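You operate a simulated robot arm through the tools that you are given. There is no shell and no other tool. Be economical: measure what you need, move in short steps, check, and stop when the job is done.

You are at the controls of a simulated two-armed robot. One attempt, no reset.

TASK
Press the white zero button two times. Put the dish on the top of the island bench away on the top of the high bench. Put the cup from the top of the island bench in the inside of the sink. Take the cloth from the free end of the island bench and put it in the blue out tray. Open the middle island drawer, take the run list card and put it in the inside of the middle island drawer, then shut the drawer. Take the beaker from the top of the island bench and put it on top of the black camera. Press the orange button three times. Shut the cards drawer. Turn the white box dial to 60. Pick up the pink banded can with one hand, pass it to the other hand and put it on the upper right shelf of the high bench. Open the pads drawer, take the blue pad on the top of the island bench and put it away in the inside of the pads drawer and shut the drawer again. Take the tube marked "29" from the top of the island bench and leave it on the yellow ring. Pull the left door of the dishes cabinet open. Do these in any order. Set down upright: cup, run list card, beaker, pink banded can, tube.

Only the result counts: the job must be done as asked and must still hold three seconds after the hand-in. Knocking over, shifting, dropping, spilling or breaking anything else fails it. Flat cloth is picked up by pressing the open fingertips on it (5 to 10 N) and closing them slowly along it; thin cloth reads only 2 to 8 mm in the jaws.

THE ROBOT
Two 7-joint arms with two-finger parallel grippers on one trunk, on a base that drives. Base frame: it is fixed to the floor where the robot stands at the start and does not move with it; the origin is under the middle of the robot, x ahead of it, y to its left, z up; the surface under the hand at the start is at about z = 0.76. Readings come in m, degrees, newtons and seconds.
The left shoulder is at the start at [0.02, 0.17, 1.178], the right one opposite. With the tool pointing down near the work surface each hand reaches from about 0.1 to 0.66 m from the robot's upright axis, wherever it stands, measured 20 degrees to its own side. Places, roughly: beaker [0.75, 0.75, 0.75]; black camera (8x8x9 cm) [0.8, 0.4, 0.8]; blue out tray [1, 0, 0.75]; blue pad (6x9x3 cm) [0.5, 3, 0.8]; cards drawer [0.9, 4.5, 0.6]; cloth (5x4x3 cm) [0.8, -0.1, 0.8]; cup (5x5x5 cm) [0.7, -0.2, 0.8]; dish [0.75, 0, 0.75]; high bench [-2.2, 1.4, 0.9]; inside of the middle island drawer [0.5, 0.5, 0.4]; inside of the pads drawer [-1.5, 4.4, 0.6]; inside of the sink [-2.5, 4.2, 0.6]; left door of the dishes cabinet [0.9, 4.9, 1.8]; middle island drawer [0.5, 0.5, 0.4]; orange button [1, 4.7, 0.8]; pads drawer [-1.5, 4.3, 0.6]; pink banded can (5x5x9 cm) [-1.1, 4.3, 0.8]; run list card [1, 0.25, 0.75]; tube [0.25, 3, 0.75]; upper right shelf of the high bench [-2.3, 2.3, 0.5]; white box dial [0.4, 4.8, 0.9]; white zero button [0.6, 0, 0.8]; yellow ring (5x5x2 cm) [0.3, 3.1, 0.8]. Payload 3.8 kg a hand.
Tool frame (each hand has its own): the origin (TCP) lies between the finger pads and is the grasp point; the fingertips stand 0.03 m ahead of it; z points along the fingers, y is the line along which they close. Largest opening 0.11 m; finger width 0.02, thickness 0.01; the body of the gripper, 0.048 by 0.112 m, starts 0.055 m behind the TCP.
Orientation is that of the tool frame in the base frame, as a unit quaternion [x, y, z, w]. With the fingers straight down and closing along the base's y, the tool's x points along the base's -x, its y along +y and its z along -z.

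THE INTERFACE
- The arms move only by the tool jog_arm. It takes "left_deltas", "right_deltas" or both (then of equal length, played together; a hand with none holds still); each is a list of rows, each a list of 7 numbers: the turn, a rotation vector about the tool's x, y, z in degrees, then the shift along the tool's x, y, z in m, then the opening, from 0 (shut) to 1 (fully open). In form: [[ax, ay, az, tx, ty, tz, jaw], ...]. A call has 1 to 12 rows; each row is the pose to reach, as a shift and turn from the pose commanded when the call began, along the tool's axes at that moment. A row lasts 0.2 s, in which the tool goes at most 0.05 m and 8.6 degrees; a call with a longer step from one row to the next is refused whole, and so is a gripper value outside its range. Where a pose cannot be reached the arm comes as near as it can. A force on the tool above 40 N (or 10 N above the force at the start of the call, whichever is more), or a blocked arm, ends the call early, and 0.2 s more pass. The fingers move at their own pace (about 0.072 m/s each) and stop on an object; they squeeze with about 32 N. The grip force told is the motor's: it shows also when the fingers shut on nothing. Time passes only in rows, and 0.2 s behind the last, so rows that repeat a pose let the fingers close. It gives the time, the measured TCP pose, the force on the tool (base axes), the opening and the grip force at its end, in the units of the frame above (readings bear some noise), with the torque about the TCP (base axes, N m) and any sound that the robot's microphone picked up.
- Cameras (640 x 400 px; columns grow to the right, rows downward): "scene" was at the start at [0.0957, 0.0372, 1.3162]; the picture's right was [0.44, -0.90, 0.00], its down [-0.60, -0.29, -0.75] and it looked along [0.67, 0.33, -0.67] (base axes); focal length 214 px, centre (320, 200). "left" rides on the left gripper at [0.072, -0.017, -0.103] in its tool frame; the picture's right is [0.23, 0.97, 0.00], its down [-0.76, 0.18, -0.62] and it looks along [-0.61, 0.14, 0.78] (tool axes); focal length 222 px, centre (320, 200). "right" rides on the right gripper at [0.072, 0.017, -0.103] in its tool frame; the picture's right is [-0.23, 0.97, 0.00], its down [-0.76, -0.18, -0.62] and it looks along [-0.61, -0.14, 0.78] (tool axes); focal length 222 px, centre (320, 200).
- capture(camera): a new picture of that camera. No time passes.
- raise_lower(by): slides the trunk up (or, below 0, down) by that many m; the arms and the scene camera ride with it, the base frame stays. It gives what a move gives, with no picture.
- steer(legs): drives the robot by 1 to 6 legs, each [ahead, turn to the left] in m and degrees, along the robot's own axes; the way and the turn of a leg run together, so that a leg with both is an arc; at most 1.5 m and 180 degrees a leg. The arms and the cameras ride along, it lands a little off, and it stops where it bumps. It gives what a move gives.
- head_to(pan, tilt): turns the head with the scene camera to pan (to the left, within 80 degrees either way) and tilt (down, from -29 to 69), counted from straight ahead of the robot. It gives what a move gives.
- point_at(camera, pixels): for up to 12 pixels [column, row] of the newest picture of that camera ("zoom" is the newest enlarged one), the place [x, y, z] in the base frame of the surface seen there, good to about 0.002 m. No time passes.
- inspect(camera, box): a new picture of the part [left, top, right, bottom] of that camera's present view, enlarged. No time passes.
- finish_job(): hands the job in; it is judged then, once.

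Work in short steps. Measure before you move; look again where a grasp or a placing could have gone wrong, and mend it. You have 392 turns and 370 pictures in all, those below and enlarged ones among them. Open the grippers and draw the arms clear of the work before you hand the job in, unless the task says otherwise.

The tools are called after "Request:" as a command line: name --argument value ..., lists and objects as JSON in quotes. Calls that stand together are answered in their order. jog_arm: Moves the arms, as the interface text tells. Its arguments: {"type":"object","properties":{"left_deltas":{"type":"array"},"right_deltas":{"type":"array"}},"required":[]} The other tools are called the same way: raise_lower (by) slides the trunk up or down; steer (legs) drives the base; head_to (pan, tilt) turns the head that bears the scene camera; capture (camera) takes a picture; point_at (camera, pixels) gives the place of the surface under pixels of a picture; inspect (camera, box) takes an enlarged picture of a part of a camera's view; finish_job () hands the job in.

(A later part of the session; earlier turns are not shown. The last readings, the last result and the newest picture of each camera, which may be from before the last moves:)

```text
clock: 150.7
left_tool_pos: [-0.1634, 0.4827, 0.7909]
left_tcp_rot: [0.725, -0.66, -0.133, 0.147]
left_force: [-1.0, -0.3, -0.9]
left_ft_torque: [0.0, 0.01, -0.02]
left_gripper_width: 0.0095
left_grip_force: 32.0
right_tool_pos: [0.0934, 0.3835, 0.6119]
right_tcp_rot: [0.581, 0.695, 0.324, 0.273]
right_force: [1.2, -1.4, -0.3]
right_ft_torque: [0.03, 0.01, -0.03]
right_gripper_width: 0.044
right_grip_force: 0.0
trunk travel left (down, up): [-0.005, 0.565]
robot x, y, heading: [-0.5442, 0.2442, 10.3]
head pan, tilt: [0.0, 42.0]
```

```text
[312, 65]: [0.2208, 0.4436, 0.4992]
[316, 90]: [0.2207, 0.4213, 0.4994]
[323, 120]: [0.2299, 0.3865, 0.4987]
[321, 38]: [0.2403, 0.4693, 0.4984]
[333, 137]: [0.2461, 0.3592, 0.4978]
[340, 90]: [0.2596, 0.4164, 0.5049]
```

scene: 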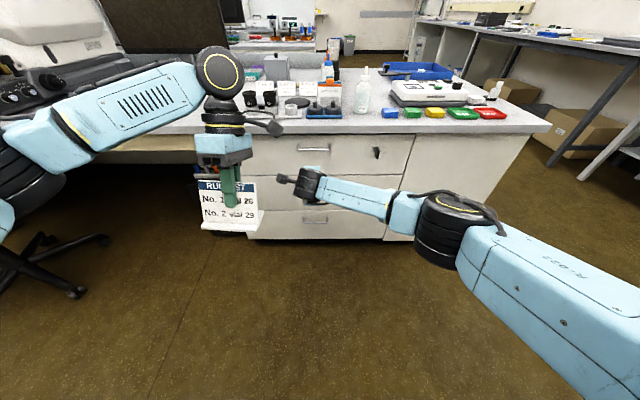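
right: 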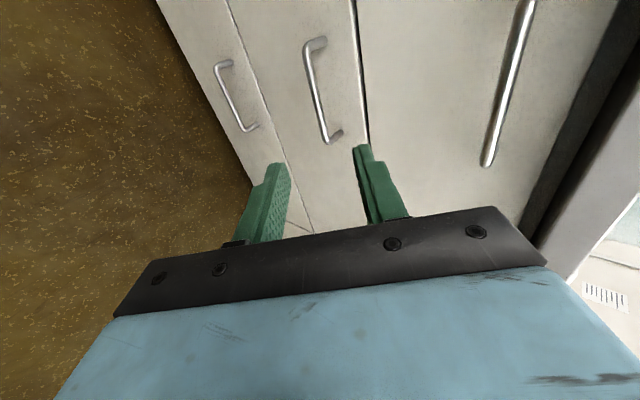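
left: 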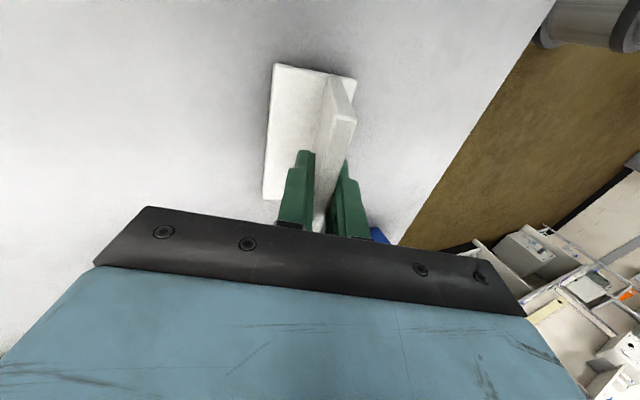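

I advance along the tool with jaws at ~28 mm and close on the bar.

Request:
jog_arm --right_deltas '[[0, 0, 0, 0.001, -0.002, 0.04, 0.26], [0, 0, 0, 0.002, -0.002, 0.08, 0.26], [0, 0, 0, 0.0025, -0.002, 0.12, 0.26], [0, 0, 0, 0.0025, -0.002, 0.15, 0.26], [0, 0, 0, 0.0025, -0.002, 0.166, 0.26], [0, 0, 0, 0.0025, -0.002, 0.166, 0.1], [0, 0, 0, 0.0025, -0.002, 0.166, 0], [0, 0, 0, 0.0025, -0.002, 0.166, 0]]'

Request:
capture --camera "right"

```text
clock: 152.5
left_tool_pos: [-0.1632, 0.4829, 0.7911]
left_tcp_rot: [0.725, -0.66, -0.133, 0.146]
left_force: [-0.2, 0.5, -1.0]
left_ft_torque: [-0.05, -0.02, 0.03]
left_gripper_width: 0.0092
left_grip_force: 32.4
right_tool_pos: [0.1357, 0.3571, 0.545]
right_tcp_rot: [0.582, 0.695, 0.323, 0.272]
right_force: [0.2, -0.6, -0.6]
right_ft_torque: [0.02, -0.02, 0.04]
right_gripper_width: 0.0002
right_grip_force: 32.6
right hand out of reach, approached as far as the arm can: row 2, 3, 4, 5, 6, 7, 8
trunk travel left (down, up): [-0.005, 0.565]
robot x, y, heading: [-0.5438, 0.245, 10.1]
head pan, tilt: [0.0, 42.0]
```

```text
313 pictures are left
```

right: 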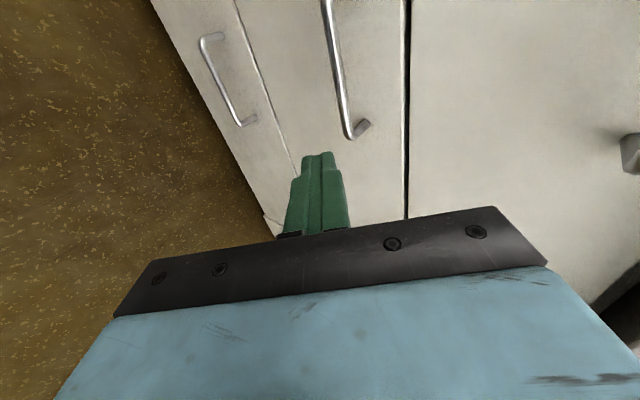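

Short of reach. I retract the hand a little, reopen, and drive 9 cm closer.

Request:
jog_arm --right_deltas '[[0, 0, 0, 0, 0, -0.04, 0.26], [0, 0, 0, 0.02, 0, -0.08, 0.26], [0, 0, 0, 0.04, 0, -0.1, 0.26]]'

Request:
steer --legs '[[0.09, 0]]'

```text
clock: 153.3
left_tool_pos: [-0.1636, 0.4824, 0.792]
left_tcp_rot: [0.725, -0.66, -0.133, 0.146]
left_force: [0.2, 0.8, -0.2]
left_ft_torque: [-0.03, -0.05, 0.0]
left_gripper_width: 0.0091
left_grip_force: 31.9
right_tool_pos: [0.1309, 0.387, 0.5811]
right_tcp_rot: [0.581, 0.695, 0.324, 0.272]
right_force: [-1.0, -0.1, 0.3]
right_ft_torque: [-0.05, 0.02, 0.03]
right_gripper_width: 0.0286
right_grip_force: 0.0
right hand out of reach, approached as far as the arm can: row 1, 2, 3
trunk travel left (down, up): [-0.005, 0.565]
robot x, y, heading: [-0.5437, 0.2437, 10.5]
head pan, tilt: [0.0, 42.0]
```

```text
clock: 154.4
left_tool_pos: [-0.0748, 0.4998, 0.7911]
left_tcp_rot: [0.726, -0.658, -0.133, 0.146]
left_force: [-0.4, -0.5, -1.4]
left_ft_torque: [-0.01, 0.0, 0.0]
left_gripper_width: 0.009
left_grip_force: 31.5
right_tool_pos: [0.2212, 0.4066, 0.5807]
right_tcp_rot: [0.58, 0.695, 0.325, 0.272]
right_force: [0.0, -0.1, -0.9]
right_ft_torque: [0.02, 0.0, 0.0]
right_gripper_width: 0.0289
right_grip_force: 0.2
trunk travel left (down, up): [-0.005, 0.565]
robot x, y, heading: [-0.4552, 0.2609, 10.5]
head pan, tilt: [0.0, 42.0]
```

Now 8 cm above and too near; I move to 6 cm behind the target along the tool axis, then check.

Request:
jog_arm --right_deltas '[[0, 0, 0, 0, -0.01, -0.02, 0.26], [0, 0, 0, 0.001, -0.035, -0.02, 0.26], [0, 0, 0, 0.0026, -0.0617, -0.0115, 0.26], [0, 0, 0, 0.0026, -0.0617, -0.0115, 0.26]]'

Request:
capture --camera "right"

```text
clock: 155.4
left_tool_pos: [-0.0737, 0.4999, 0.7915]
left_tcp_rot: [0.726, -0.659, -0.133, 0.146]
left_force: [-0.7, -0.4, -1.0]
left_ft_torque: [0.0, -0.01, -0.01]
left_gripper_width: 0.0093
left_grip_force: 31.9
right_tool_pos: [0.2024, 0.3881, 0.5234]
right_tcp_rot: [0.584, 0.693, 0.319, 0.277]
right_force: [-0.3, 0.2, 1.4]
right_ft_torque: [0.02, 0.01, -0.03]
right_gripper_width: 0.0287
right_grip_force: 0.1
right hand out of reach, approached as far as the arm can: row 1, 2, 3, 4
trunk travel left (down, up): [-0.005, 0.565]
robot x, y, heading: [-0.4546, 0.2571, 10.5]
head pan, tilt: [0.0, 42.0]
```

```text
312 pictures are left
```

right: 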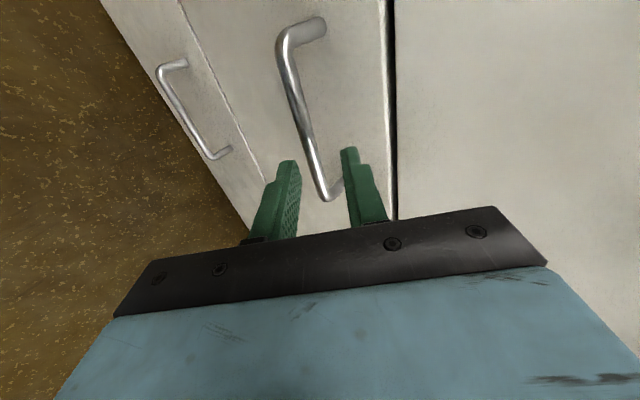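

The bar now passes at the fingertips near its right end; the arm is limited to the left. I shift the command 6 cm right first and check where it lands.

Request:
jog_arm --right_deltas '[[0, 0, 0, -0.02, 0.0, 0, 0.26], [0, 0, 0, -0.04, 0.0, 0, 0.26], [0, 0, 0, -0.055, 0.0, 0, 0.26]]'

```text
clock: 156.2
left_tool_pos: [-0.0758, 0.4997, 0.7915]
left_tcp_rot: [0.726, -0.658, -0.133, 0.147]
left_force: [0.1, 0.1, -0.6]
left_ft_torque: [-0.01, -0.03, 0.01]
left_gripper_width: 0.0093
left_grip_force: 32.2
right_tool_pos: [0.2105, 0.3478, 0.5272]
right_tcp_rot: [0.581, 0.696, 0.324, 0.272]
right_force: [0.0, -0.1, 0.9]
right_ft_torque: [0.0, 0.01, -0.01]
right_gripper_width: 0.0284
right_grip_force: 0.1
right hand out of reach, approached as far as the arm can: row 1
trunk travel left (down, up): [-0.005, 0.565]
robot x, y, heading: [-0.4525, 0.2612, 10.4]
head pan, tilt: [0.0, 42.0]
```

Request:
jog_arm --right_deltas '[[0, 0, 0, 0, -0.003, -0.025, 0.26], [0, 0, 0, 0.02, -0.0065, -0.025, 0.26], [0, 0, 0, 0.036, -0.0065, -0.02, 0.26], [0, 0, 0, 0.036, -0.0065, -0.005, 0.26]]'

Request:
capture --camera "right"

```text
clock: 157.2
left_tool_pos: [-0.0754, 0.4995, 0.7907]
left_tcp_rot: [0.726, -0.659, -0.133, 0.147]
left_force: [0.3, -0.5, -0.8]
left_ft_torque: [-0.01, -0.01, -0.04]
left_gripper_width: 0.0096
left_grip_force: 32.5
right_tool_pos: [0.1934, 0.382, 0.5259]
right_tcp_rot: [0.58, 0.696, 0.325, 0.272]
right_force: [0.4, 1.0, -0.1]
right_ft_torque: [-0.04, -0.01, 0.01]
right_gripper_width: 0.0286
right_grip_force: 0.1
trunk travel left (down, up): [-0.005, 0.565]
robot x, y, heading: [-0.4525, 0.261, 10.6]
head pan, tilt: [0.0, 42.0]
```

```text
311 pictures are left
```

right: 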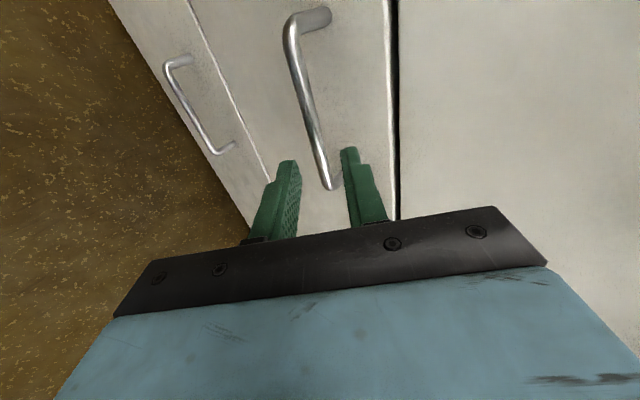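

Bar is well between the jaws. I advance 3.4 cm and close.

Request:
jog_arm --right_deltas '[[0, 0, 0, 0, 0.001, 0.015, 0.26], [0, 0, 0, 0, 0.001, 0.027, 0.26], [0, 0, 0, 0, 0.001, 0.033, 0.26], [0, 0, 0, 0, 0.001, 0.033, 0.1], [0, 0, 0, 0, 0.001, 0.033, 0], [0, 0, 0, 0, 0.001, 0.033, 0]]'

Request:
capture --camera "right"

```text
clock: 158.6
left_tool_pos: [-0.0763, 0.5012, 0.7916]
left_tcp_rot: [0.726, -0.659, -0.133, 0.145]
left_force: [-0.3, 0.1, -0.2]
left_ft_torque: [0.04, -0.01, -0.01]
left_gripper_width: 0.0095
left_grip_force: 32.5
right_tool_pos: [0.2057, 0.3821, 0.5151]
right_tcp_rot: [0.578, 0.696, 0.326, 0.273]
right_force: [6.2, 2.2, 16.4]
right_ft_torque: [0.11, -0.47, 0.3]
right_gripper_width: 0.0095
right_grip_force: 45.0
right hand out of reach, approached as far as the arm can: row 2, 3, 4, 5, 6
trunk travel left (down, up): [-0.005, 0.565]
robot x, y, heading: [-0.456, 0.2624, 10.6]
head pan, tilt: [0.0, 42.0]
```

```text
310 pictures are left
```

right: 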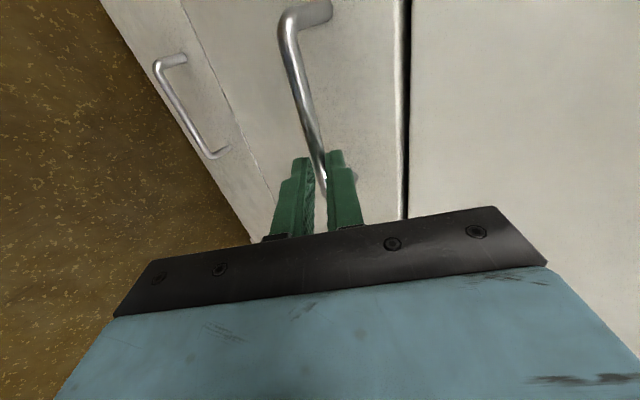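

The bar is gripped (9.5 mm). I pull by driving straight back 0.28 m.

Request:
steer --legs '[[-0.28, 0]]'

Request:
capture --camera "scene"

```text
clock: 160.6
left_tool_pos: [-0.3574, 0.4474, 0.7921]
left_tcp_rot: [0.726, -0.659, -0.132, 0.146]
left_force: [-0.4, -0.1, -1.0]
left_ft_torque: [-0.01, -0.02, -0.02]
left_gripper_width: 0.0092
left_grip_force: 32.3
right_tool_pos: [-0.0751, 0.3283, 0.5149]
right_tcp_rot: [0.58, 0.694, 0.326, 0.274]
right_force: [3.9, -5.9, 20.2]
right_ft_torque: [-0.06, -0.52, 0.07]
right_gripper_width: 0.0098
right_grip_force: 45.3
trunk travel left (down, up): [-0.005, 0.565]
robot x, y, heading: [-0.7343, 0.2063, 10.6]
head pan, tilt: [0.0, 42.0]
```

```text
309 pictures are left
```

scene: 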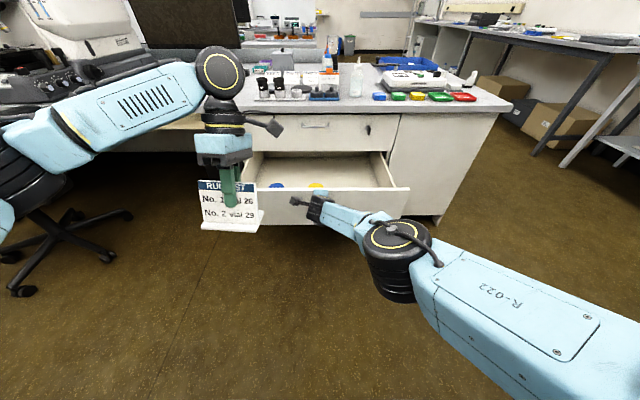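

Drawer is open. I release the handle and retract the right hand.

Request:
jog_arm --right_deltas '[[0, 0, 0, 0, 0, 0, 0.15], [0, 0, 0, 0, 0, 0, 0.3], [0, 0, 0, 0, 0, -0.02, 0.3], [0, 0, 0, 0, 0, -0.05, 0.3], [0, 0, 0, -0.02, 0, -0.09, 0.3], [0, 0, 0, -0.05, 0, -0.12, 0.3], [0, 0, 0, -0.09, 0, -0.14, 0.3]]'

Request:
inspect --camera "scene" --box '[220, 110, 440, 250]'

```text
clock: 162.2
left_tool_pos: [-0.3554, 0.4481, 0.791]
left_tcp_rot: [0.726, -0.659, -0.133, 0.146]
left_force: [0.3, 0.5, 0.2]
left_ft_torque: [-0.02, -0.01, -0.05]
left_gripper_width: 0.0092
left_grip_force: 32.3
right_tool_pos: [-0.1629, 0.2198, 0.6045]
right_tcp_rot: [0.58, 0.695, 0.326, 0.273]
right_force: [0.4, 0.8, -1.3]
right_ft_torque: [-0.01, 0.03, 0.01]
right_gripper_width: 0.0331
right_grip_force: 0.0
trunk travel left (down, up): [-0.005, 0.565]
robot x, y, heading: [-0.7381, 0.2081, 10.3]
head pan, tilt: [0.0, 42.0]
```

```text
2.86 times, centred on (330, 180) of scene
```

zoom: 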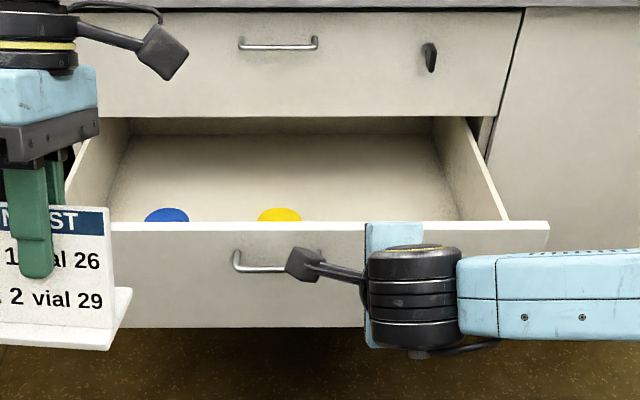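

I measure the drawer floor and walls.

Request:
point_at --camera "zoom" --pixels '[[340, 180], [340, 145], [200, 190], [420, 200], [165, 213], [280, 212], [330, 227], [115, 228], [545, 228], [480, 170], [340, 210], [125, 135]]'

```text
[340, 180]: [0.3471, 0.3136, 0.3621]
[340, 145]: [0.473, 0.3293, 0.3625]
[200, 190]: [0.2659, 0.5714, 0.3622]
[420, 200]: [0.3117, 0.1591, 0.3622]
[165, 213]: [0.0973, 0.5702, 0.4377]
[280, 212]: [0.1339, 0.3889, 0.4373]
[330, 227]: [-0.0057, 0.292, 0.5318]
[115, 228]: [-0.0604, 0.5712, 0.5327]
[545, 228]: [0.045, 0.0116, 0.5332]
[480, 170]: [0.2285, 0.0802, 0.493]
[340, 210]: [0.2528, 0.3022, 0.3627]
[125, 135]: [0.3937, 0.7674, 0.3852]
```

Drawer floor z 0.362, two jars at y≈0.39 and 0.57; the right part (y≈0.2) is free for the card. I tuck the right hand up, then drive so the free part is in front of the left hand.

Request:
jog_arm --right_deltas '[[0, 0, 0, -0.006, 0.016, -0.042, 0.3], [0, 0, 0, -0.012, 0.034, -0.084, 0.3], [0, 0, 0, -0.018, 0.05, -0.126, 0.3], [0, 0, 0, -0.024, 0.067, -0.168, 0.3], [0, 0, 0, -0.031, 0.084, -0.21, 0.3], [0, 0, 0, -0.031, 0.084, -0.21, 0.3]]'

Request:
steer --legs '[[0, -47], [0.43, 0], [0, 47]]'

Request:
capture --camera "scene"

```text
clock: 163.6
left_tool_pos: [-0.3557, 0.4486, 0.7908]
left_tcp_rot: [0.726, -0.658, -0.133, 0.147]
left_force: [0.0, 0.2, -0.1]
left_ft_torque: [0.02, -0.02, 0.0]
left_gripper_width: 0.0095
left_grip_force: 31.9
right_tool_pos: [-0.2659, 0.1755, 0.8047]
right_tcp_rot: [0.581, 0.695, 0.324, 0.274]
right_force: [0.5, 0.8, -0.2]
right_ft_torque: [-0.01, 0.02, 0.02]
right_gripper_width: 0.0329
right_grip_force: 0.1
trunk travel left (down, up): [-0.005, 0.565]
robot x, y, heading: [-0.7382, 0.2108, 10.5]
head pan, tilt: [0.0, 42.0]
```

```text
clock: 170.4
left_tool_pos: [-0.0116, 0.1926, 0.7916]
left_tcp_rot: [0.725, -0.66, -0.133, 0.147]
left_force: [-0.2, 0.0, -0.8]
left_ft_torque: [-0.01, 0.0, -0.01]
left_gripper_width: 0.0094
left_grip_force: 32.2
right_tool_pos: [0.0771, -0.081, 0.8044]
right_tcp_rot: [0.582, 0.694, 0.323, 0.275]
right_force: [0.1, 0.3, 0.7]
right_ft_torque: [0.01, 0.0, 0.02]
right_gripper_width: 0.0333
right_grip_force: 0.0
trunk travel left (down, up): [-0.005, 0.565]
robot x, y, heading: [-0.3954, -0.0444, 10.1]
head pan, tilt: [0.0, 42.0]
```

```text
307 pictures are left
```

scene: 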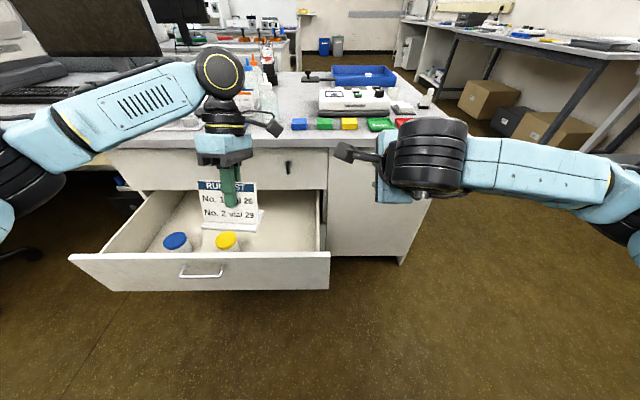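

Good view of the drawer. I turn the held card about the vertical by 85° (hand then leans sideways) while moving over (0.14,0.20).

Request:
jog_arm --left_deltas '[[0, -3.0, 7.13, 0.0006, -0.0125, -0.0053, 0], [0, -6.0, 14.25, 0.0013, -0.025, -0.0106, 0], [0, -9.0, 21.4, 0.0019, -0.0376, -0.016, 0], [0, -12.0, 28.5, 0.0025, -0.05, -0.021, 0], [0, -15.0, 35.6, 0.0032, -0.063, -0.0265, 0], [0, -18.0, 42.8, 0.0038, -0.075, -0.032, 0], [0, -21.0, 49.9, 0.0044, -0.088, -0.037, 0], [0, -24.05, 57, 0.005, -0.1, -0.0424, 0], [0, -27.05, 64.1, 0.006, -0.113, -0.0477, 0], [0, -30.06, 71.3, 0.0065, -0.1255, -0.053, 0], [0, -33.07, 78.4, 0.007, -0.138, -0.0583, 0], [0, -33.07, 78.4, 0.007, -0.138, -0.0583, 0]]'

Request:
capture --camera "scene"

Request:
capture --camera "left"

```text
clock: 173.0
left_tool_pos: [0.1381, 0.1998, 0.7916]
left_tcp_rot: [-0.087, 0.976, 0.197, -0.017]
left_force: [0.1, -0.1, -1.3]
left_ft_torque: [0.0, 0.01, -0.03]
left_gripper_width: 0.0091
left_grip_force: 31.8
right_tool_pos: [0.0763, -0.0801, 0.805]
right_tcp_rot: [0.582, 0.693, 0.324, 0.274]
right_force: [0.1, -0.6, -0.7]
right_ft_torque: [0.0, 0.01, 0.01]
right_gripper_width: 0.033
right_grip_force: 0.1
trunk travel left (down, up): [-0.005, 0.565]
robot x, y, heading: [-0.3925, -0.0459, 10.2]
head pan, tilt: [0.0, 42.0]
```

```text
306 pictures are left
```

scene: 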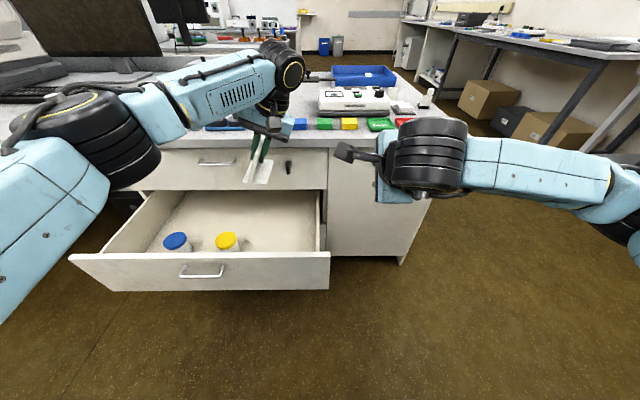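

```text
305 pictures are left
```

left: 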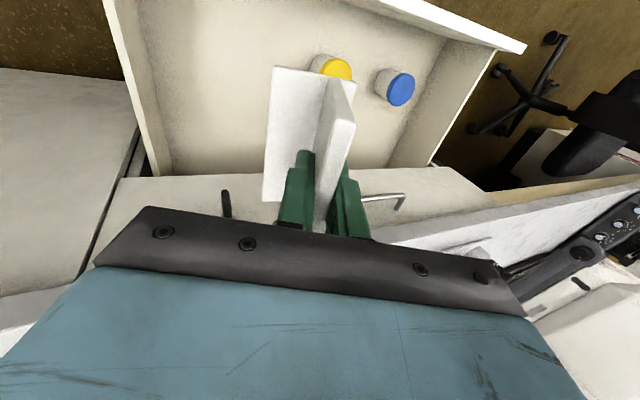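

I check where forearm and wrist are relative to the counter edge before lowering.

Request:
point_at --camera "scene" --pixels '[[100, 110], [95, 150], [210, 90], [280, 75], [240, 105], [272, 125], [260, 160], [30, 180], [262, 180], [245, 180]]'

```text
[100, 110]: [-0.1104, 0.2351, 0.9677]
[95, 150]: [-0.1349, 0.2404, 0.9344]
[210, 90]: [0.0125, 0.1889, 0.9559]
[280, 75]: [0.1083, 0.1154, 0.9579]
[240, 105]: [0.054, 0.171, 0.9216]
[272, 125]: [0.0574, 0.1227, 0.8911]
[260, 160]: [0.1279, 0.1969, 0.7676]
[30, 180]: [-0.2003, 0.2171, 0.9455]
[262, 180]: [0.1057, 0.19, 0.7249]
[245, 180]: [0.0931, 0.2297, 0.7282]
```

The whole forearm stays in front of the counter. I move the right hand aside and lower the card into the drawer, stopping 2 cm over the floor.

Request:
jog_arm --left_deltas '[[0, 0, 0, 0, 0, 0, 0], [0, 0, 0, 0, -0.0136, 0.0323, 0], [0, 0, 0, 0, -0.0272, 0.0645, 0], [0, 0, 0, 0, -0.0428, 0.1014, 0], [0, 0, 0, 0, -0.0584, 0.138, 0], [0, 0, 0, 0, -0.0739, 0.175, 0], [0, 0, 0, 0, -0.0895, 0.212, 0], [0, 0, 0, 0, -0.105, 0.249, 0], [0, 0, 0, 0, -0.1206, 0.286, 0], [0, 0, 0, 0, -0.1303, 0.309, 0]]' --right_deltas '[[0, 0, 0, -0.04, 0, 0, 0.3], [0, 0, 0, -0.08, 0, 0, 0.3], [0, 0, 0, -0.12, 0, 0, 0.3], [0, 0, 0, -0.12, 0, 0, 0.3], [0, 0, 0, -0.12, 0, 0, 0.3], [0, 0, 0, -0.12, 0, 0, 0.3], [0, 0, 0, -0.12, 0, 0, 0.3], [0, 0, 0, -0.12, 0, 0, 0.3], [0, 0, 0, -0.12, 0, 0, 0.3], [0, 0, 0, -0.12, 0, 0, 0.3]]'

Request:
capture --camera "scene"

Request:
capture --camera "left"

```text
clock: 175.2
left_tool_pos: [0.1269, 0.1993, 0.4608]
left_tcp_rot: [-0.088, 0.976, 0.198, -0.017]
left_force: [0.0, -0.3, -1.4]
left_ft_torque: [0.01, 0.03, 0.0]
left_gripper_width: 0.0093
left_grip_force: 32.0
left hand out of reach, approached as far as the arm can: row 9, 10
right_tool_pos: [0.0981, -0.2024, 0.805]
right_tcp_rot: [0.582, 0.694, 0.324, 0.274]
right_force: [-0.4, -0.2, 0.0]
right_ft_torque: [0.0, 0.02, 0.02]
right_gripper_width: 0.0332
right_grip_force: 0.0
trunk travel left (down, up): [-0.005, 0.565]
robot x, y, heading: [-0.395, -0.0476, 10.1]
head pan, tilt: [0.0, 42.0]
```

```text
304 pictures are left
```

scene: 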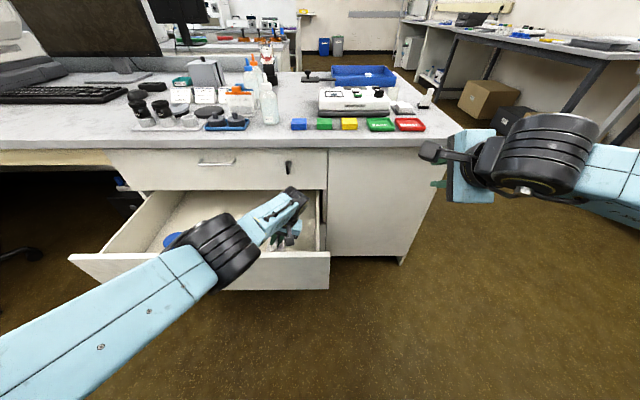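

```text
303 pictures are left
```

left: 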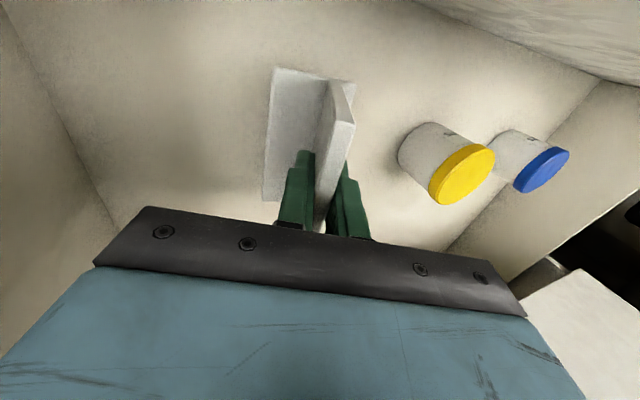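

Near the reach limit 2 cm above the floor. I drive 5 cm ahead so the arm can finish lowering.

Request:
steer --legs '[[0.05, 0]]'

Request:
jog_arm --left_deltas '[[0, 0, 0, 0.01, -0.002, 0.005, 0], [0, 0, 0, 0.02, -0.004, 0.009, 0], [0, 0, 0, 0.02, -0.004, 0.009, 0]]'

```text
clock: 176.2
left_tool_pos: [0.1768, 0.2094, 0.4611]
left_tcp_rot: [-0.086, 0.976, 0.198, -0.016]
left_force: [0.7, -0.1, -1.2]
left_ft_torque: [0.0, 0.02, 0.0]
left_gripper_width: 0.0093
left_grip_force: 32.0
right_tool_pos: [0.1492, -0.1933, 0.8053]
right_tcp_rot: [0.582, 0.694, 0.324, 0.274]
right_force: [-0.8, -0.5, -0.2]
right_ft_torque: [0.0, 0.0, 0.01]
right_gripper_width: 0.033
right_grip_force: 0.1
trunk travel left (down, up): [-0.005, 0.565]
robot x, y, heading: [-0.346, -0.0396, 10.3]
head pan, tilt: [0.0, 42.0]
```

```text
clock: 177.0
left_tool_pos: [0.1552, 0.2051, 0.4501]
left_tcp_rot: [-0.086, 0.976, 0.198, -0.016]
left_force: [-1.0, 0.2, -0.1]
left_ft_torque: [0.0, -0.02, 0.03]
left_gripper_width: 0.0092
left_grip_force: 32.2
right_tool_pos: [0.1489, -0.192, 0.8055]
right_tcp_rot: [0.582, 0.693, 0.324, 0.274]
right_force: [0.0, -0.6, -0.7]
right_ft_torque: [0.0, -0.01, 0.0]
right_gripper_width: 0.0329
right_grip_force: 0.1
trunk travel left (down, up): [-0.005, 0.565]
robot x, y, heading: [-0.3443, -0.0359, 10.6]
head pan, tilt: [0.0, 42.0]
```

Now 1.1 cm to go; I lower in small steps to touch.

Request:
jog_arm --left_deltas '[[0, 0, 0, 0, -0.002, 0.0046, 0], [0, 0, 0, 0, -0.0035, 0.0083, 0], [0, 0, 0, 0, -0.0043, 0.0101, 0], [0, 0, 0, 0, -0.0047, 0.011, 0]]'

```text
clock: 178.0
left_tool_pos: [0.1564, 0.2034, 0.4389]
left_tcp_rot: [-0.086, 0.976, 0.198, -0.016]
left_force: [-0.3, 0.0, -1.8]
left_ft_torque: [0.02, -0.03, -0.01]
left_gripper_width: 0.0094
left_grip_force: 32.1
right_tool_pos: [0.148, -0.1934, 0.8047]
right_tcp_rot: [0.582, 0.694, 0.323, 0.275]
right_force: [0.3, 0.5, 0.2]
right_ft_torque: [0.0, -0.01, 0.03]
right_gripper_width: 0.0329
right_grip_force: 0.0
trunk travel left (down, up): [-0.005, 0.565]
robot x, y, heading: [-0.3441, -0.0337, 10.4]
head pan, tilt: [0.0, 42.0]
```

Request:
jog_arm --left_deltas '[[0, 0, 0, 0, -0.0004, 0.0009, 0], [0, 0, 0, 0, -0.0008, 0.0018, 0], [0, 0, 0, 0, -0.0008, 0.0018, 0]]'

Request:
capture --camera "left"

```text
clock: 178.8
left_tool_pos: [0.1585, 0.2056, 0.4373]
left_tcp_rot: [-0.087, 0.976, 0.197, -0.017]
left_force: [-0.6, -0.5, -0.4]
left_ft_torque: [-0.05, 0.07, 0.0]
left_gripper_width: 0.0093
left_grip_force: 31.7
right_tool_pos: [0.1482, -0.1927, 0.8044]
right_tcp_rot: [0.582, 0.694, 0.324, 0.274]
right_force: [0.0, 0.2, 0.3]
right_ft_torque: [0.0, 0.01, 0.03]
right_gripper_width: 0.0329
right_grip_force: 0.1
trunk travel left (down, up): [-0.005, 0.565]
robot x, y, heading: [-0.3456, -0.0361, 10.3]
head pan, tilt: [0.0, 42.0]
```

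```text
302 pictures are left
```

left: 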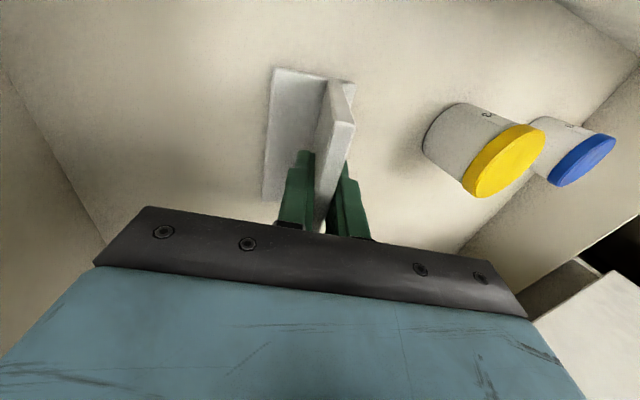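

One more small step down to feel contact.

Request:
jog_arm --left_deltas '[[0, 0, 0, 0, -0.0004, 0.0009, 0], [0, 0, 0, 0, -0.0008, 0.0018, 0], [0, 0, 0, 0, -0.0008, 0.0018, 0]]'

```text
clock: 179.6
left_tool_pos: [0.1582, 0.2052, 0.437]
left_tcp_rot: [-0.087, 0.976, 0.199, -0.015]
left_force: [-1.1, 0.6, 16.3]
left_ft_torque: [-0.2, 0.34, 0.06]
left_gripper_width: 0.0094
left_grip_force: 31.9
right_tool_pos: [0.1479, -0.193, 0.8053]
right_tcp_rot: [0.582, 0.694, 0.324, 0.274]
right_force: [-1.0, -0.2, 1.0]
right_ft_torque: [-0.01, 0.02, 0.0]
right_gripper_width: 0.0333
right_grip_force: 0.0
trunk travel left (down, up): [-0.005, 0.565]
robot x, y, heading: [-0.3434, -0.0337, 10.1]
head pan, tilt: [0.0, 42.0]
```

Contact (16 N). I ease off 1 mm, open the jaws and slide out along the tool axis.

Request:
jog_arm --left_deltas '[[0, 0, 0, 0, 0.0004, -0.001, 0], [0, 0, 0, 0, 0.0004, -0.001, 0.15], [0, 0, 0, 0, 0.0004, -0.001, 0.3], [0, 0, 0, 0, 0.0004, -0.001, 0.3], [0, 0, 0, 0, 0.0004, -0.02, 0.3], [0, 0, 0, 0, 0.0004, -0.05, 0.3], [0, 0, 0, 0, 0.0004, -0.09, 0.3], [0, 0, 0, 0, 0.01, -0.13, 0.3], [0, 0, 0, 0, 0.03, -0.17, 0.3], [0, 0, 0, 0.01, 0.045, -0.21, 0.3], [0, 0, 0, 0.02, 0.06, -0.25, 0.3], [0, 0, 0, 0.03, 0.08, -0.29, 0.3]]'

Request:
capture --camera "scene"

```text
clock: 182.2
left_tool_pos: [0.196, 0.1794, 0.6994]
left_tcp_rot: [-0.086, 0.977, 0.197, -0.016]
left_force: [-0.2, -0.4, -0.5]
left_ft_torque: [0.01, -0.01, 0.01]
left_gripper_width: 0.0329
left_grip_force: 0.1
left hand out of reach, approached as far as the arm can: row 10, 11, 12
right_tool_pos: [0.1495, -0.1929, 0.8051]
right_tcp_rot: [0.582, 0.694, 0.324, 0.274]
right_force: [-0.2, -0.8, 0.4]
right_ft_torque: [-0.01, 0.05, 0.01]
right_gripper_width: 0.0332
right_grip_force: 0.0
trunk travel left (down, up): [-0.005, 0.565]
robot x, y, heading: [-0.3417, -0.0369, 10.2]
head pan, tilt: [0.0, 42.0]
```

```text
301 pictures are left
```

scene: 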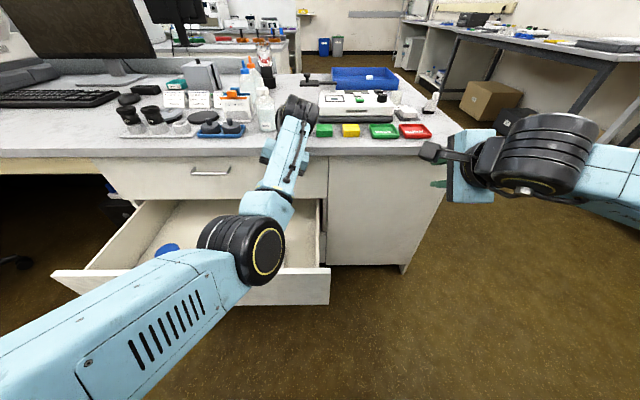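

Released. I pull the left hand back clear of the counter, then raise the trunk partly.

Request:
jog_arm --left_deltas '[[0, 0, 0, 0.03, 0, 0, 0.3], [0, 0, 0, 0.06, 0, 0, 0.3], [0, 0, 0, 0.09, 0, -0.01, 0.3], [0, 0, 0, 0.12, 0, -0.03, 0.3], [0, 0, 0, 0.14, 0.01, -0.06, 0.3]]'

Request:
capture --camera "left"

Request:
capture --camera "scene"

```text
clock: 183.4
left_tool_pos: [0.1767, 0.1966, 0.6724]
left_tcp_rot: [-0.091, 0.975, 0.201, -0.017]
left_force: [-0.1, 0.1, -0.4]
left_ft_torque: [-0.03, 0.02, 0.01]
left_gripper_width: 0.0334
left_grip_force: 0.0
left hand out of reach, approached as far as the arm can: row 1, 2, 3, 4, 5
right_tool_pos: [0.1485, -0.1931, 0.8054]
right_tcp_rot: [0.582, 0.693, 0.324, 0.274]
right_force: [0.7, -0.7, 0.5]
right_ft_torque: [0.0, -0.01, 0.03]
right_gripper_width: 0.0327
right_grip_force: 0.2
trunk travel left (down, up): [-0.005, 0.565]
robot x, y, heading: [-0.3427, -0.038, 10.4]
head pan, tilt: [0.0, 42.0]
```

```text
300 pictures are left
```

left: 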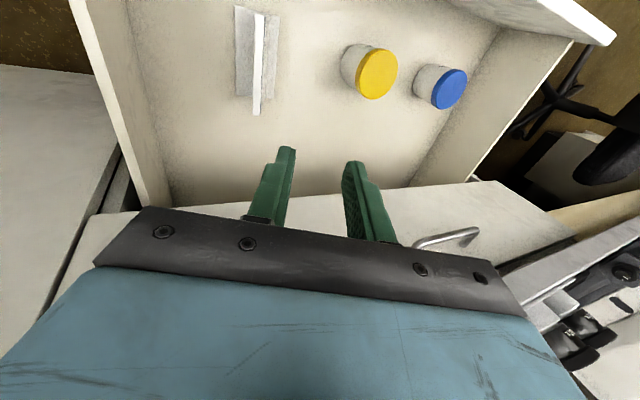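

```text
299 pictures are left
```

scene: 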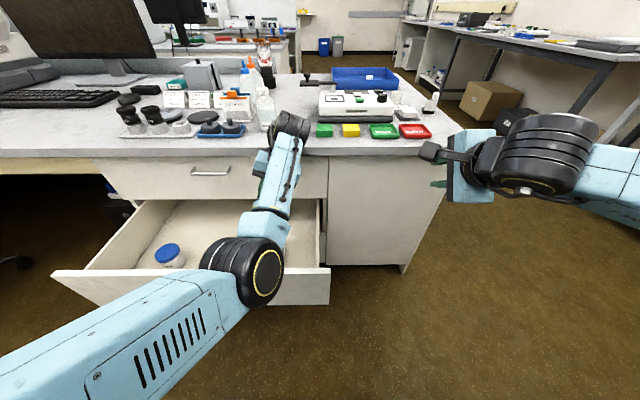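

Card stands upright in the drawer. The elbow is low; I check its height relative to the drawer panel before backing out.

Request:
point_at --camera "scene" --pixels '[[225, 265], [225, 300], [265, 300], [205, 262], [255, 250], [120, 350], [280, 170]]'

```text
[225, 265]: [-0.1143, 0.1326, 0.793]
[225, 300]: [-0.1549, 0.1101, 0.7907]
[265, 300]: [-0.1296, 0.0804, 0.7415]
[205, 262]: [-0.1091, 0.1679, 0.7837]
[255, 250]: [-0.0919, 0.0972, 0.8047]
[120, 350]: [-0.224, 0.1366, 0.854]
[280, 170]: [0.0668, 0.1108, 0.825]
```

The elbow is above the panel. I back out 0.3 m and go left to stand centred for pushing the drawer shut.

Request:
steer --legs '[[-0.32, 0], [0, 80], [0.39, 0], [0, -80]]'

Request:
capture --camera "scene"

```text
clock: 194.4
left_tool_pos: [-0.121, 0.5021, 0.6719]
left_tcp_rot: [-0.065, 0.977, 0.201, -0.013]
left_force: [0.2, 0.3, 0.3]
left_ft_torque: [0.02, 0.02, 0.0]
left_gripper_width: 0.0329
left_grip_force: 0.1
right_tool_pos: [-0.1703, 0.1144, 0.8058]
right_tcp_rot: [0.6, 0.679, 0.316, 0.282]
right_force: [-0.3, -0.3, -1.0]
right_ft_torque: [0.03, -0.02, -0.04]
right_gripper_width: 0.0331
right_grip_force: 0.1
trunk travel left (down, up): [-0.005, 0.565]
robot x, y, heading: [-0.6552, 0.2982, 7.5]
head pan, tilt: [0.0, 42.0]
```

```text
298 pictures are left
```

scene: 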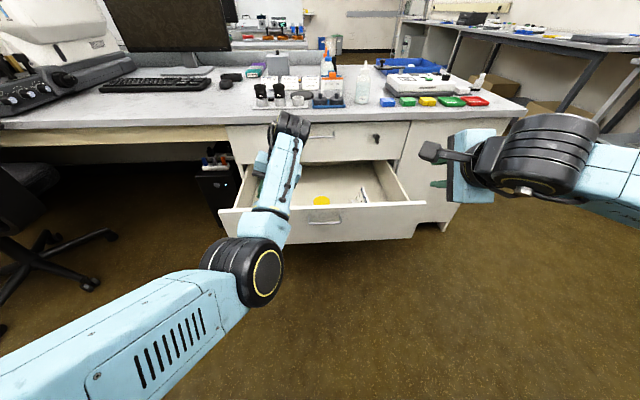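

I bring the left hand up and back, untilting it at the same time.

Request:
jog_arm --left_deltas '[[3, 0, 0, 0.0, 0.01, -0.035, 0.3], [6, 0, 0, 0.0, 0.02, -0.07, 0.3], [10, 0, 0, 0.0, 0.03, -0.1, 0.3], [14, 0, 0, 0.01, 0.04, -0.13, 0.3], [18, 0, 0, 0.03, 0.06, -0.15, 0.3], [22, 0, 0, 0.06, 0.08, -0.17, 0.3], [23, 0, 0, 0.09, 0.1, -0.18, 0.3], [23, 0, 0, 0.12, 0.12, -0.18, 0.3]]'

Request:
capture --camera "scene"

```text
clock: 196.2
left_tool_pos: [-0.0854, 0.5254, 0.9068]
left_tcp_rot: [-0.067, 0.998, 0.003, 0.0]
left_force: [0.7, 0.5, -0.2]
left_ft_torque: [-0.01, 0.01, -0.01]
left_gripper_width: 0.0332
left_grip_force: 0.0
left hand out of reach, approached as far as the arm can: row 1, 2, 3, 4, 5, 6, 7, 8
right_tool_pos: [-0.1695, 0.1144, 0.8056]
right_tcp_rot: [0.6, 0.678, 0.317, 0.282]
right_force: [-0.4, -0.3, 0.0]
right_ft_torque: [-0.04, 0.0, 0.01]
right_gripper_width: 0.033
right_grip_force: 0.1
trunk travel left (down, up): [-0.005, 0.565]
robot x, y, heading: [-0.6524, 0.2965, 7.2]
head pan, tilt: [0.0, 42.0]
```

```text
297 pictures are left
```

scene: 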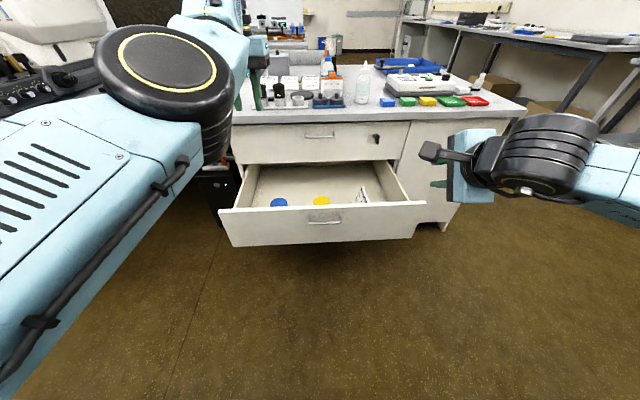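

Now I raise the left hand further and bring the closed right hand in front of the drawer panel below its handle.

Request:
jog_arm --right_deltas '[[0, 0, 0, 0.023, -0.021, 0.029, 0], [0, 0, 0, 0.046, -0.042, 0.058, 0], [0, 0, 0, 0.068, -0.063, 0.088, 0], [0, 0, 0, 0.091, -0.084, 0.118, 0], [0, 0, 0, 0.114, -0.105, 0.147, 0], [0, 0, 0, 0.137, -0.126, 0.176, 0], [0, 0, 0, 0.16, -0.147, 0.206, 0], [0, 0, 0, 0.182, -0.168, 0.235, 0], [0, 0, 0, 0.205, -0.189, 0.265, 0], [0, 0, 0, 0.228, -0.21, 0.294, 0]]' --left_deltas '[[0, 0, 0, 0.01, 0, -0.03, 0.3], [0, 0, 0, 0.03, 0, -0.06, 0.3], [0, 0, 0, 0.05, 0, -0.09, 0.3], [0, 0, 0, 0.07, 0, -0.11, 0.3], [0, 0, 0, 0.09, 0, -0.12, 0.3], [0, 0, 0, 0.1, 0, -0.12, 0.3], [0, 0, 0, 0.1, 0, -0.12, 0.3], [0, 0, 0, 0.1, 0, -0.12, 0.3], [0, 0, 0, 0.1, 0, -0.12, 0.3], [0, 0, 0, 0.1, 0, -0.12, 0.3]]'

Request:
capture --camera "scene"

Request:
capture --camera "right"

```text
clock: 198.4
left_tool_pos: [-0.1742, 0.5199, 1.0263]
left_tcp_rot: [-0.067, 0.998, 0.001, -0.002]
left_force: [-0.9, -0.4, 0.5]
left_ft_torque: [-0.02, 0.01, 0.01]
left_gripper_width: 0.033
left_grip_force: 0.1
left hand out of reach, approached as far as the arm can: row 1, 2, 3, 5, 6, 7, 8, 9, 10
right_tool_pos: [-0.1067, 0.35, 0.4559]
right_tcp_rot: [0.599, 0.678, 0.318, 0.283]
right_force: [-0.4, 0.5, 0.2]
right_ft_torque: [-0.01, -0.02, 0.01]
right_gripper_width: 0.0
right_grip_force: 32.0
trunk travel left (down, up): [-0.005, 0.565]
robot x, y, heading: [-0.6544, 0.2949, 7.1]
head pan, tilt: [0.0, 42.0]
```

```text
296 pictures are left
```

scene: 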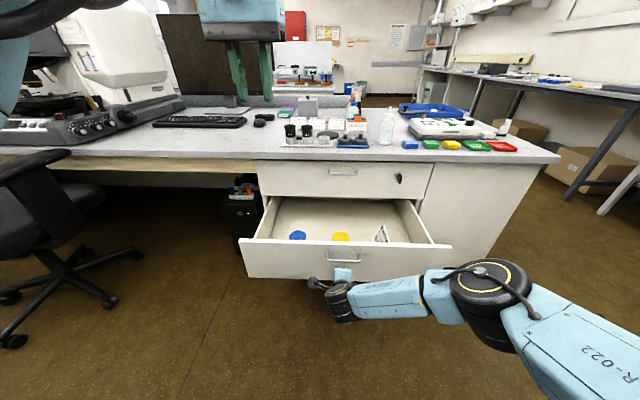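

```text
295 pictures are left
```

right: 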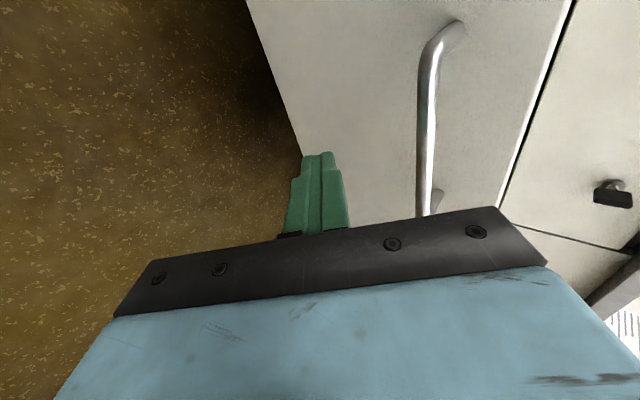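

Finger is in front of the panel below its handle. I push by driving ahead 0.3 m.

Request:
steer --legs '[[0.3, 3]]'

Request:
capture --camera "scene"

```text
clock: 200.4
left_tool_pos: [0.1056, 0.5892, 1.0266]
left_tcp_rot: [-0.095, 0.996, 0.001, -0.004]
left_force: [-0.1, -0.3, -0.1]
left_ft_torque: [0.01, 0.03, 0.0]
left_gripper_width: 0.0329
left_grip_force: 0.1
right_tool_pos: [0.1826, 0.4255, 0.4561]
right_tcp_rot: [0.58, 0.695, 0.325, 0.273]
right_force: [0.7, -0.7, 0.4]
right_ft_torque: [0.0, -0.01, 0.02]
right_gripper_width: 0.0001
right_grip_force: 31.7
trunk travel left (down, up): [-0.005, 0.565]
robot x, y, heading: [-0.3598, 0.3397, 10.1]
head pan, tilt: [0.0, 42.0]
```

```text
294 pictures are left
```

scene: 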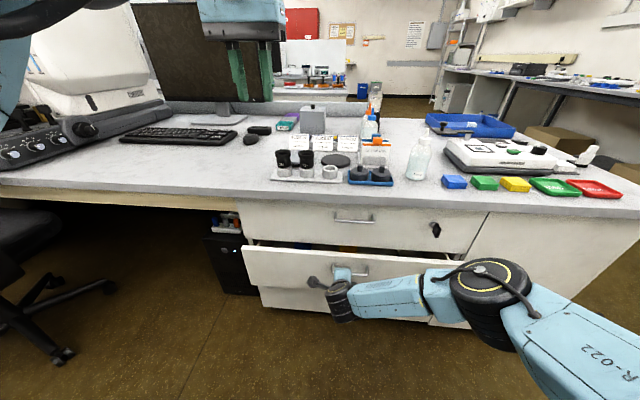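

About 5.5 cm remain. I drive another 0.06.

Request:
steer --legs '[[0.06, 0]]'

Request:
inspect --camera "scene" --box '[220, 190, 520, 340]'

```text
clock: 201.4
left_tool_pos: [0.1559, 0.598, 1.0186]
left_tcp_rot: [-0.094, 0.996, 0.0, -0.009]
left_force: [-0.3, 0.6, 0.2]
left_ft_torque: [-0.03, 0.04, -0.02]
left_gripper_width: 0.0326
left_grip_force: 0.1
right_tool_pos: [0.2267, 0.435, 0.4561]
right_tcp_rot: [0.583, 0.694, 0.321, 0.274]
right_force: [-3.5, -1.7, 2.6]
right_ft_torque: [-0.01, -0.02, 0.0]
right_gripper_width: 0.0
right_grip_force: 32.1
trunk travel left (down, up): [-0.005, 0.565]
robot x, y, heading: [-0.3099, 0.349, 10.4]
head pan, tilt: [0.0, 42.0]
stopped in leg 1: the force on the tool passed its limit at 128 N (the readings are from after the stop); the commanded pose is now the measured one
```

```text
2.13 times, centred on (370, 265) of scene
```

zoom: 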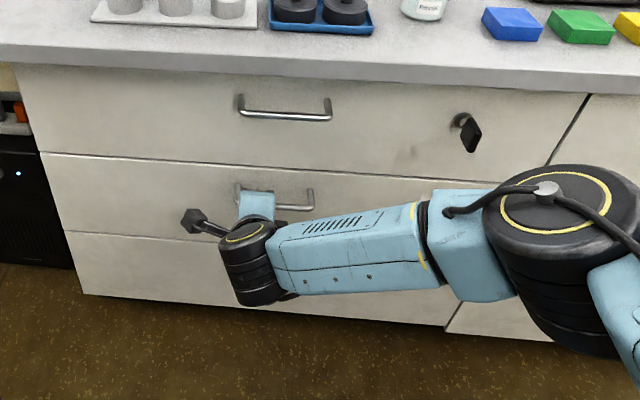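

The drawer is shut. I back off, raise the trunk, and return the right hand to tool-down.

Request:
steer --legs '[[-0.3, 0]]'

Request:
raise_lower --by 0.27

Request:
jog_arm --right_deltas '[[3.33, 3.13, -6.71, -0.02, 0.0156, -0.02, 0.5], [6.65, 6.25, -13.4, -0.04, 0.031, -0.04, 0.5], [9.98, 9.38, -20.1, -0.06, 0.0467, -0.06, 0.5], [13.3, 12.5, -26.8, -0.08, 0.062, -0.08, 0.5], [16.6, 15.6, -33.5, -0.1, 0.078, -0.1, 0.5], [19.95, 18.75, -40.25, -0.12, 0.093, -0.12, 0.5], [23.3, 21.9, -46.96, -0.14, 0.109, -0.14, 0.5], [26.6, 25, -53.7, -0.16, 0.124, -0.16, 0.6], [29.9, 28.1, -60.4, -0.17, 0.14, -0.18, 0.7], [33.25, 31.25, -67.1, -0.18, 0.1555, -0.2, 0.8], [36.6, 34.4, -73.8, -0.19, 0.171, -0.21, 0.9], [39.9, 37.5, -80.5, -0.2, 0.187, -0.22, 1]]'

Request:
capture --camera "scene"

```text
clock: 203.5
left_tool_pos: [-0.1389, 0.5394, 1.0196]
left_tcp_rot: [-0.088, 0.996, 0.0, -0.008]
left_force: [0.5, -0.4, 0.4]
left_ft_torque: [0.0, 0.03, -0.03]
left_gripper_width: 0.0329
left_grip_force: 0.0
right_tool_pos: [-0.0715, 0.3756, 0.4555]
right_tcp_rot: [0.587, 0.691, 0.319, 0.275]
right_force: [0.3, 0.1, 0.2]
right_ft_torque: [0.0, 0.0, -0.01]
right_gripper_width: 0.0
right_grip_force: 31.5
trunk travel left (down, up): [-0.005, 0.565]
robot x, y, heading: [-0.6106, 0.2977, 9.5]
head pan, tilt: [0.0, 42.0]
```

```text
clock: 206.2
left_tool_pos: [-0.1385, 0.5408, 1.2881]
left_tcp_rot: [-0.088, 0.996, 0.0, -0.011]
left_force: [-0.5, 0.5, 0.0]
left_ft_torque: [-0.02, 0.03, 0.03]
left_gripper_width: 0.0331
left_grip_force: 0.1
right_tool_pos: [-0.071, 0.3756, 0.7254]
right_tcp_rot: [0.587, 0.691, 0.319, 0.276]
right_force: [0.1, -0.6, -0.6]
right_ft_torque: [0.0, 0.02, -0.01]
right_gripper_width: 0.0
right_grip_force: 31.6
trunk travel left (down, up): [-0.275, 0.295]
robot x, y, heading: [-0.6084, 0.2958, 9.4]
head pan, tilt: [0.0, 42.0]
```

```text
clock: 208.8
left_tool_pos: [-0.1402, 0.5401, 1.2873]
left_tcp_rot: [-0.088, 0.996, 0.0, -0.011]
left_force: [-1.1, 1.0, -0.3]
left_ft_torque: [0.02, 0.01, 0.02]
left_gripper_width: 0.0332
left_grip_force: 0.1
right_tool_pos: [-0.087, 0.1728, 1.0106]
right_tcp_rot: [-0.05, 0.999, -0.003, -0.001]
right_force: [-0.7, -0.4, 0.5]
right_ft_torque: [-0.02, -0.02, -0.02]
right_gripper_width: 0.1101
right_grip_force: 0.0
trunk travel left (down, up): [-0.275, 0.295]
robot x, y, heading: [-0.6113, 0.2957, 9.7]
head pan, tilt: [0.0, 42.0]
```

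```text
292 pictures are left
```

scene: 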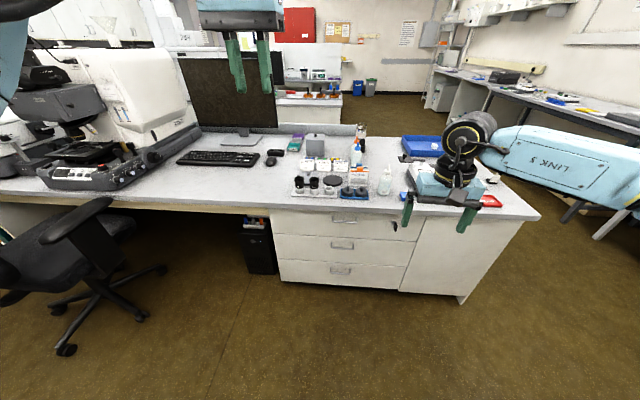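

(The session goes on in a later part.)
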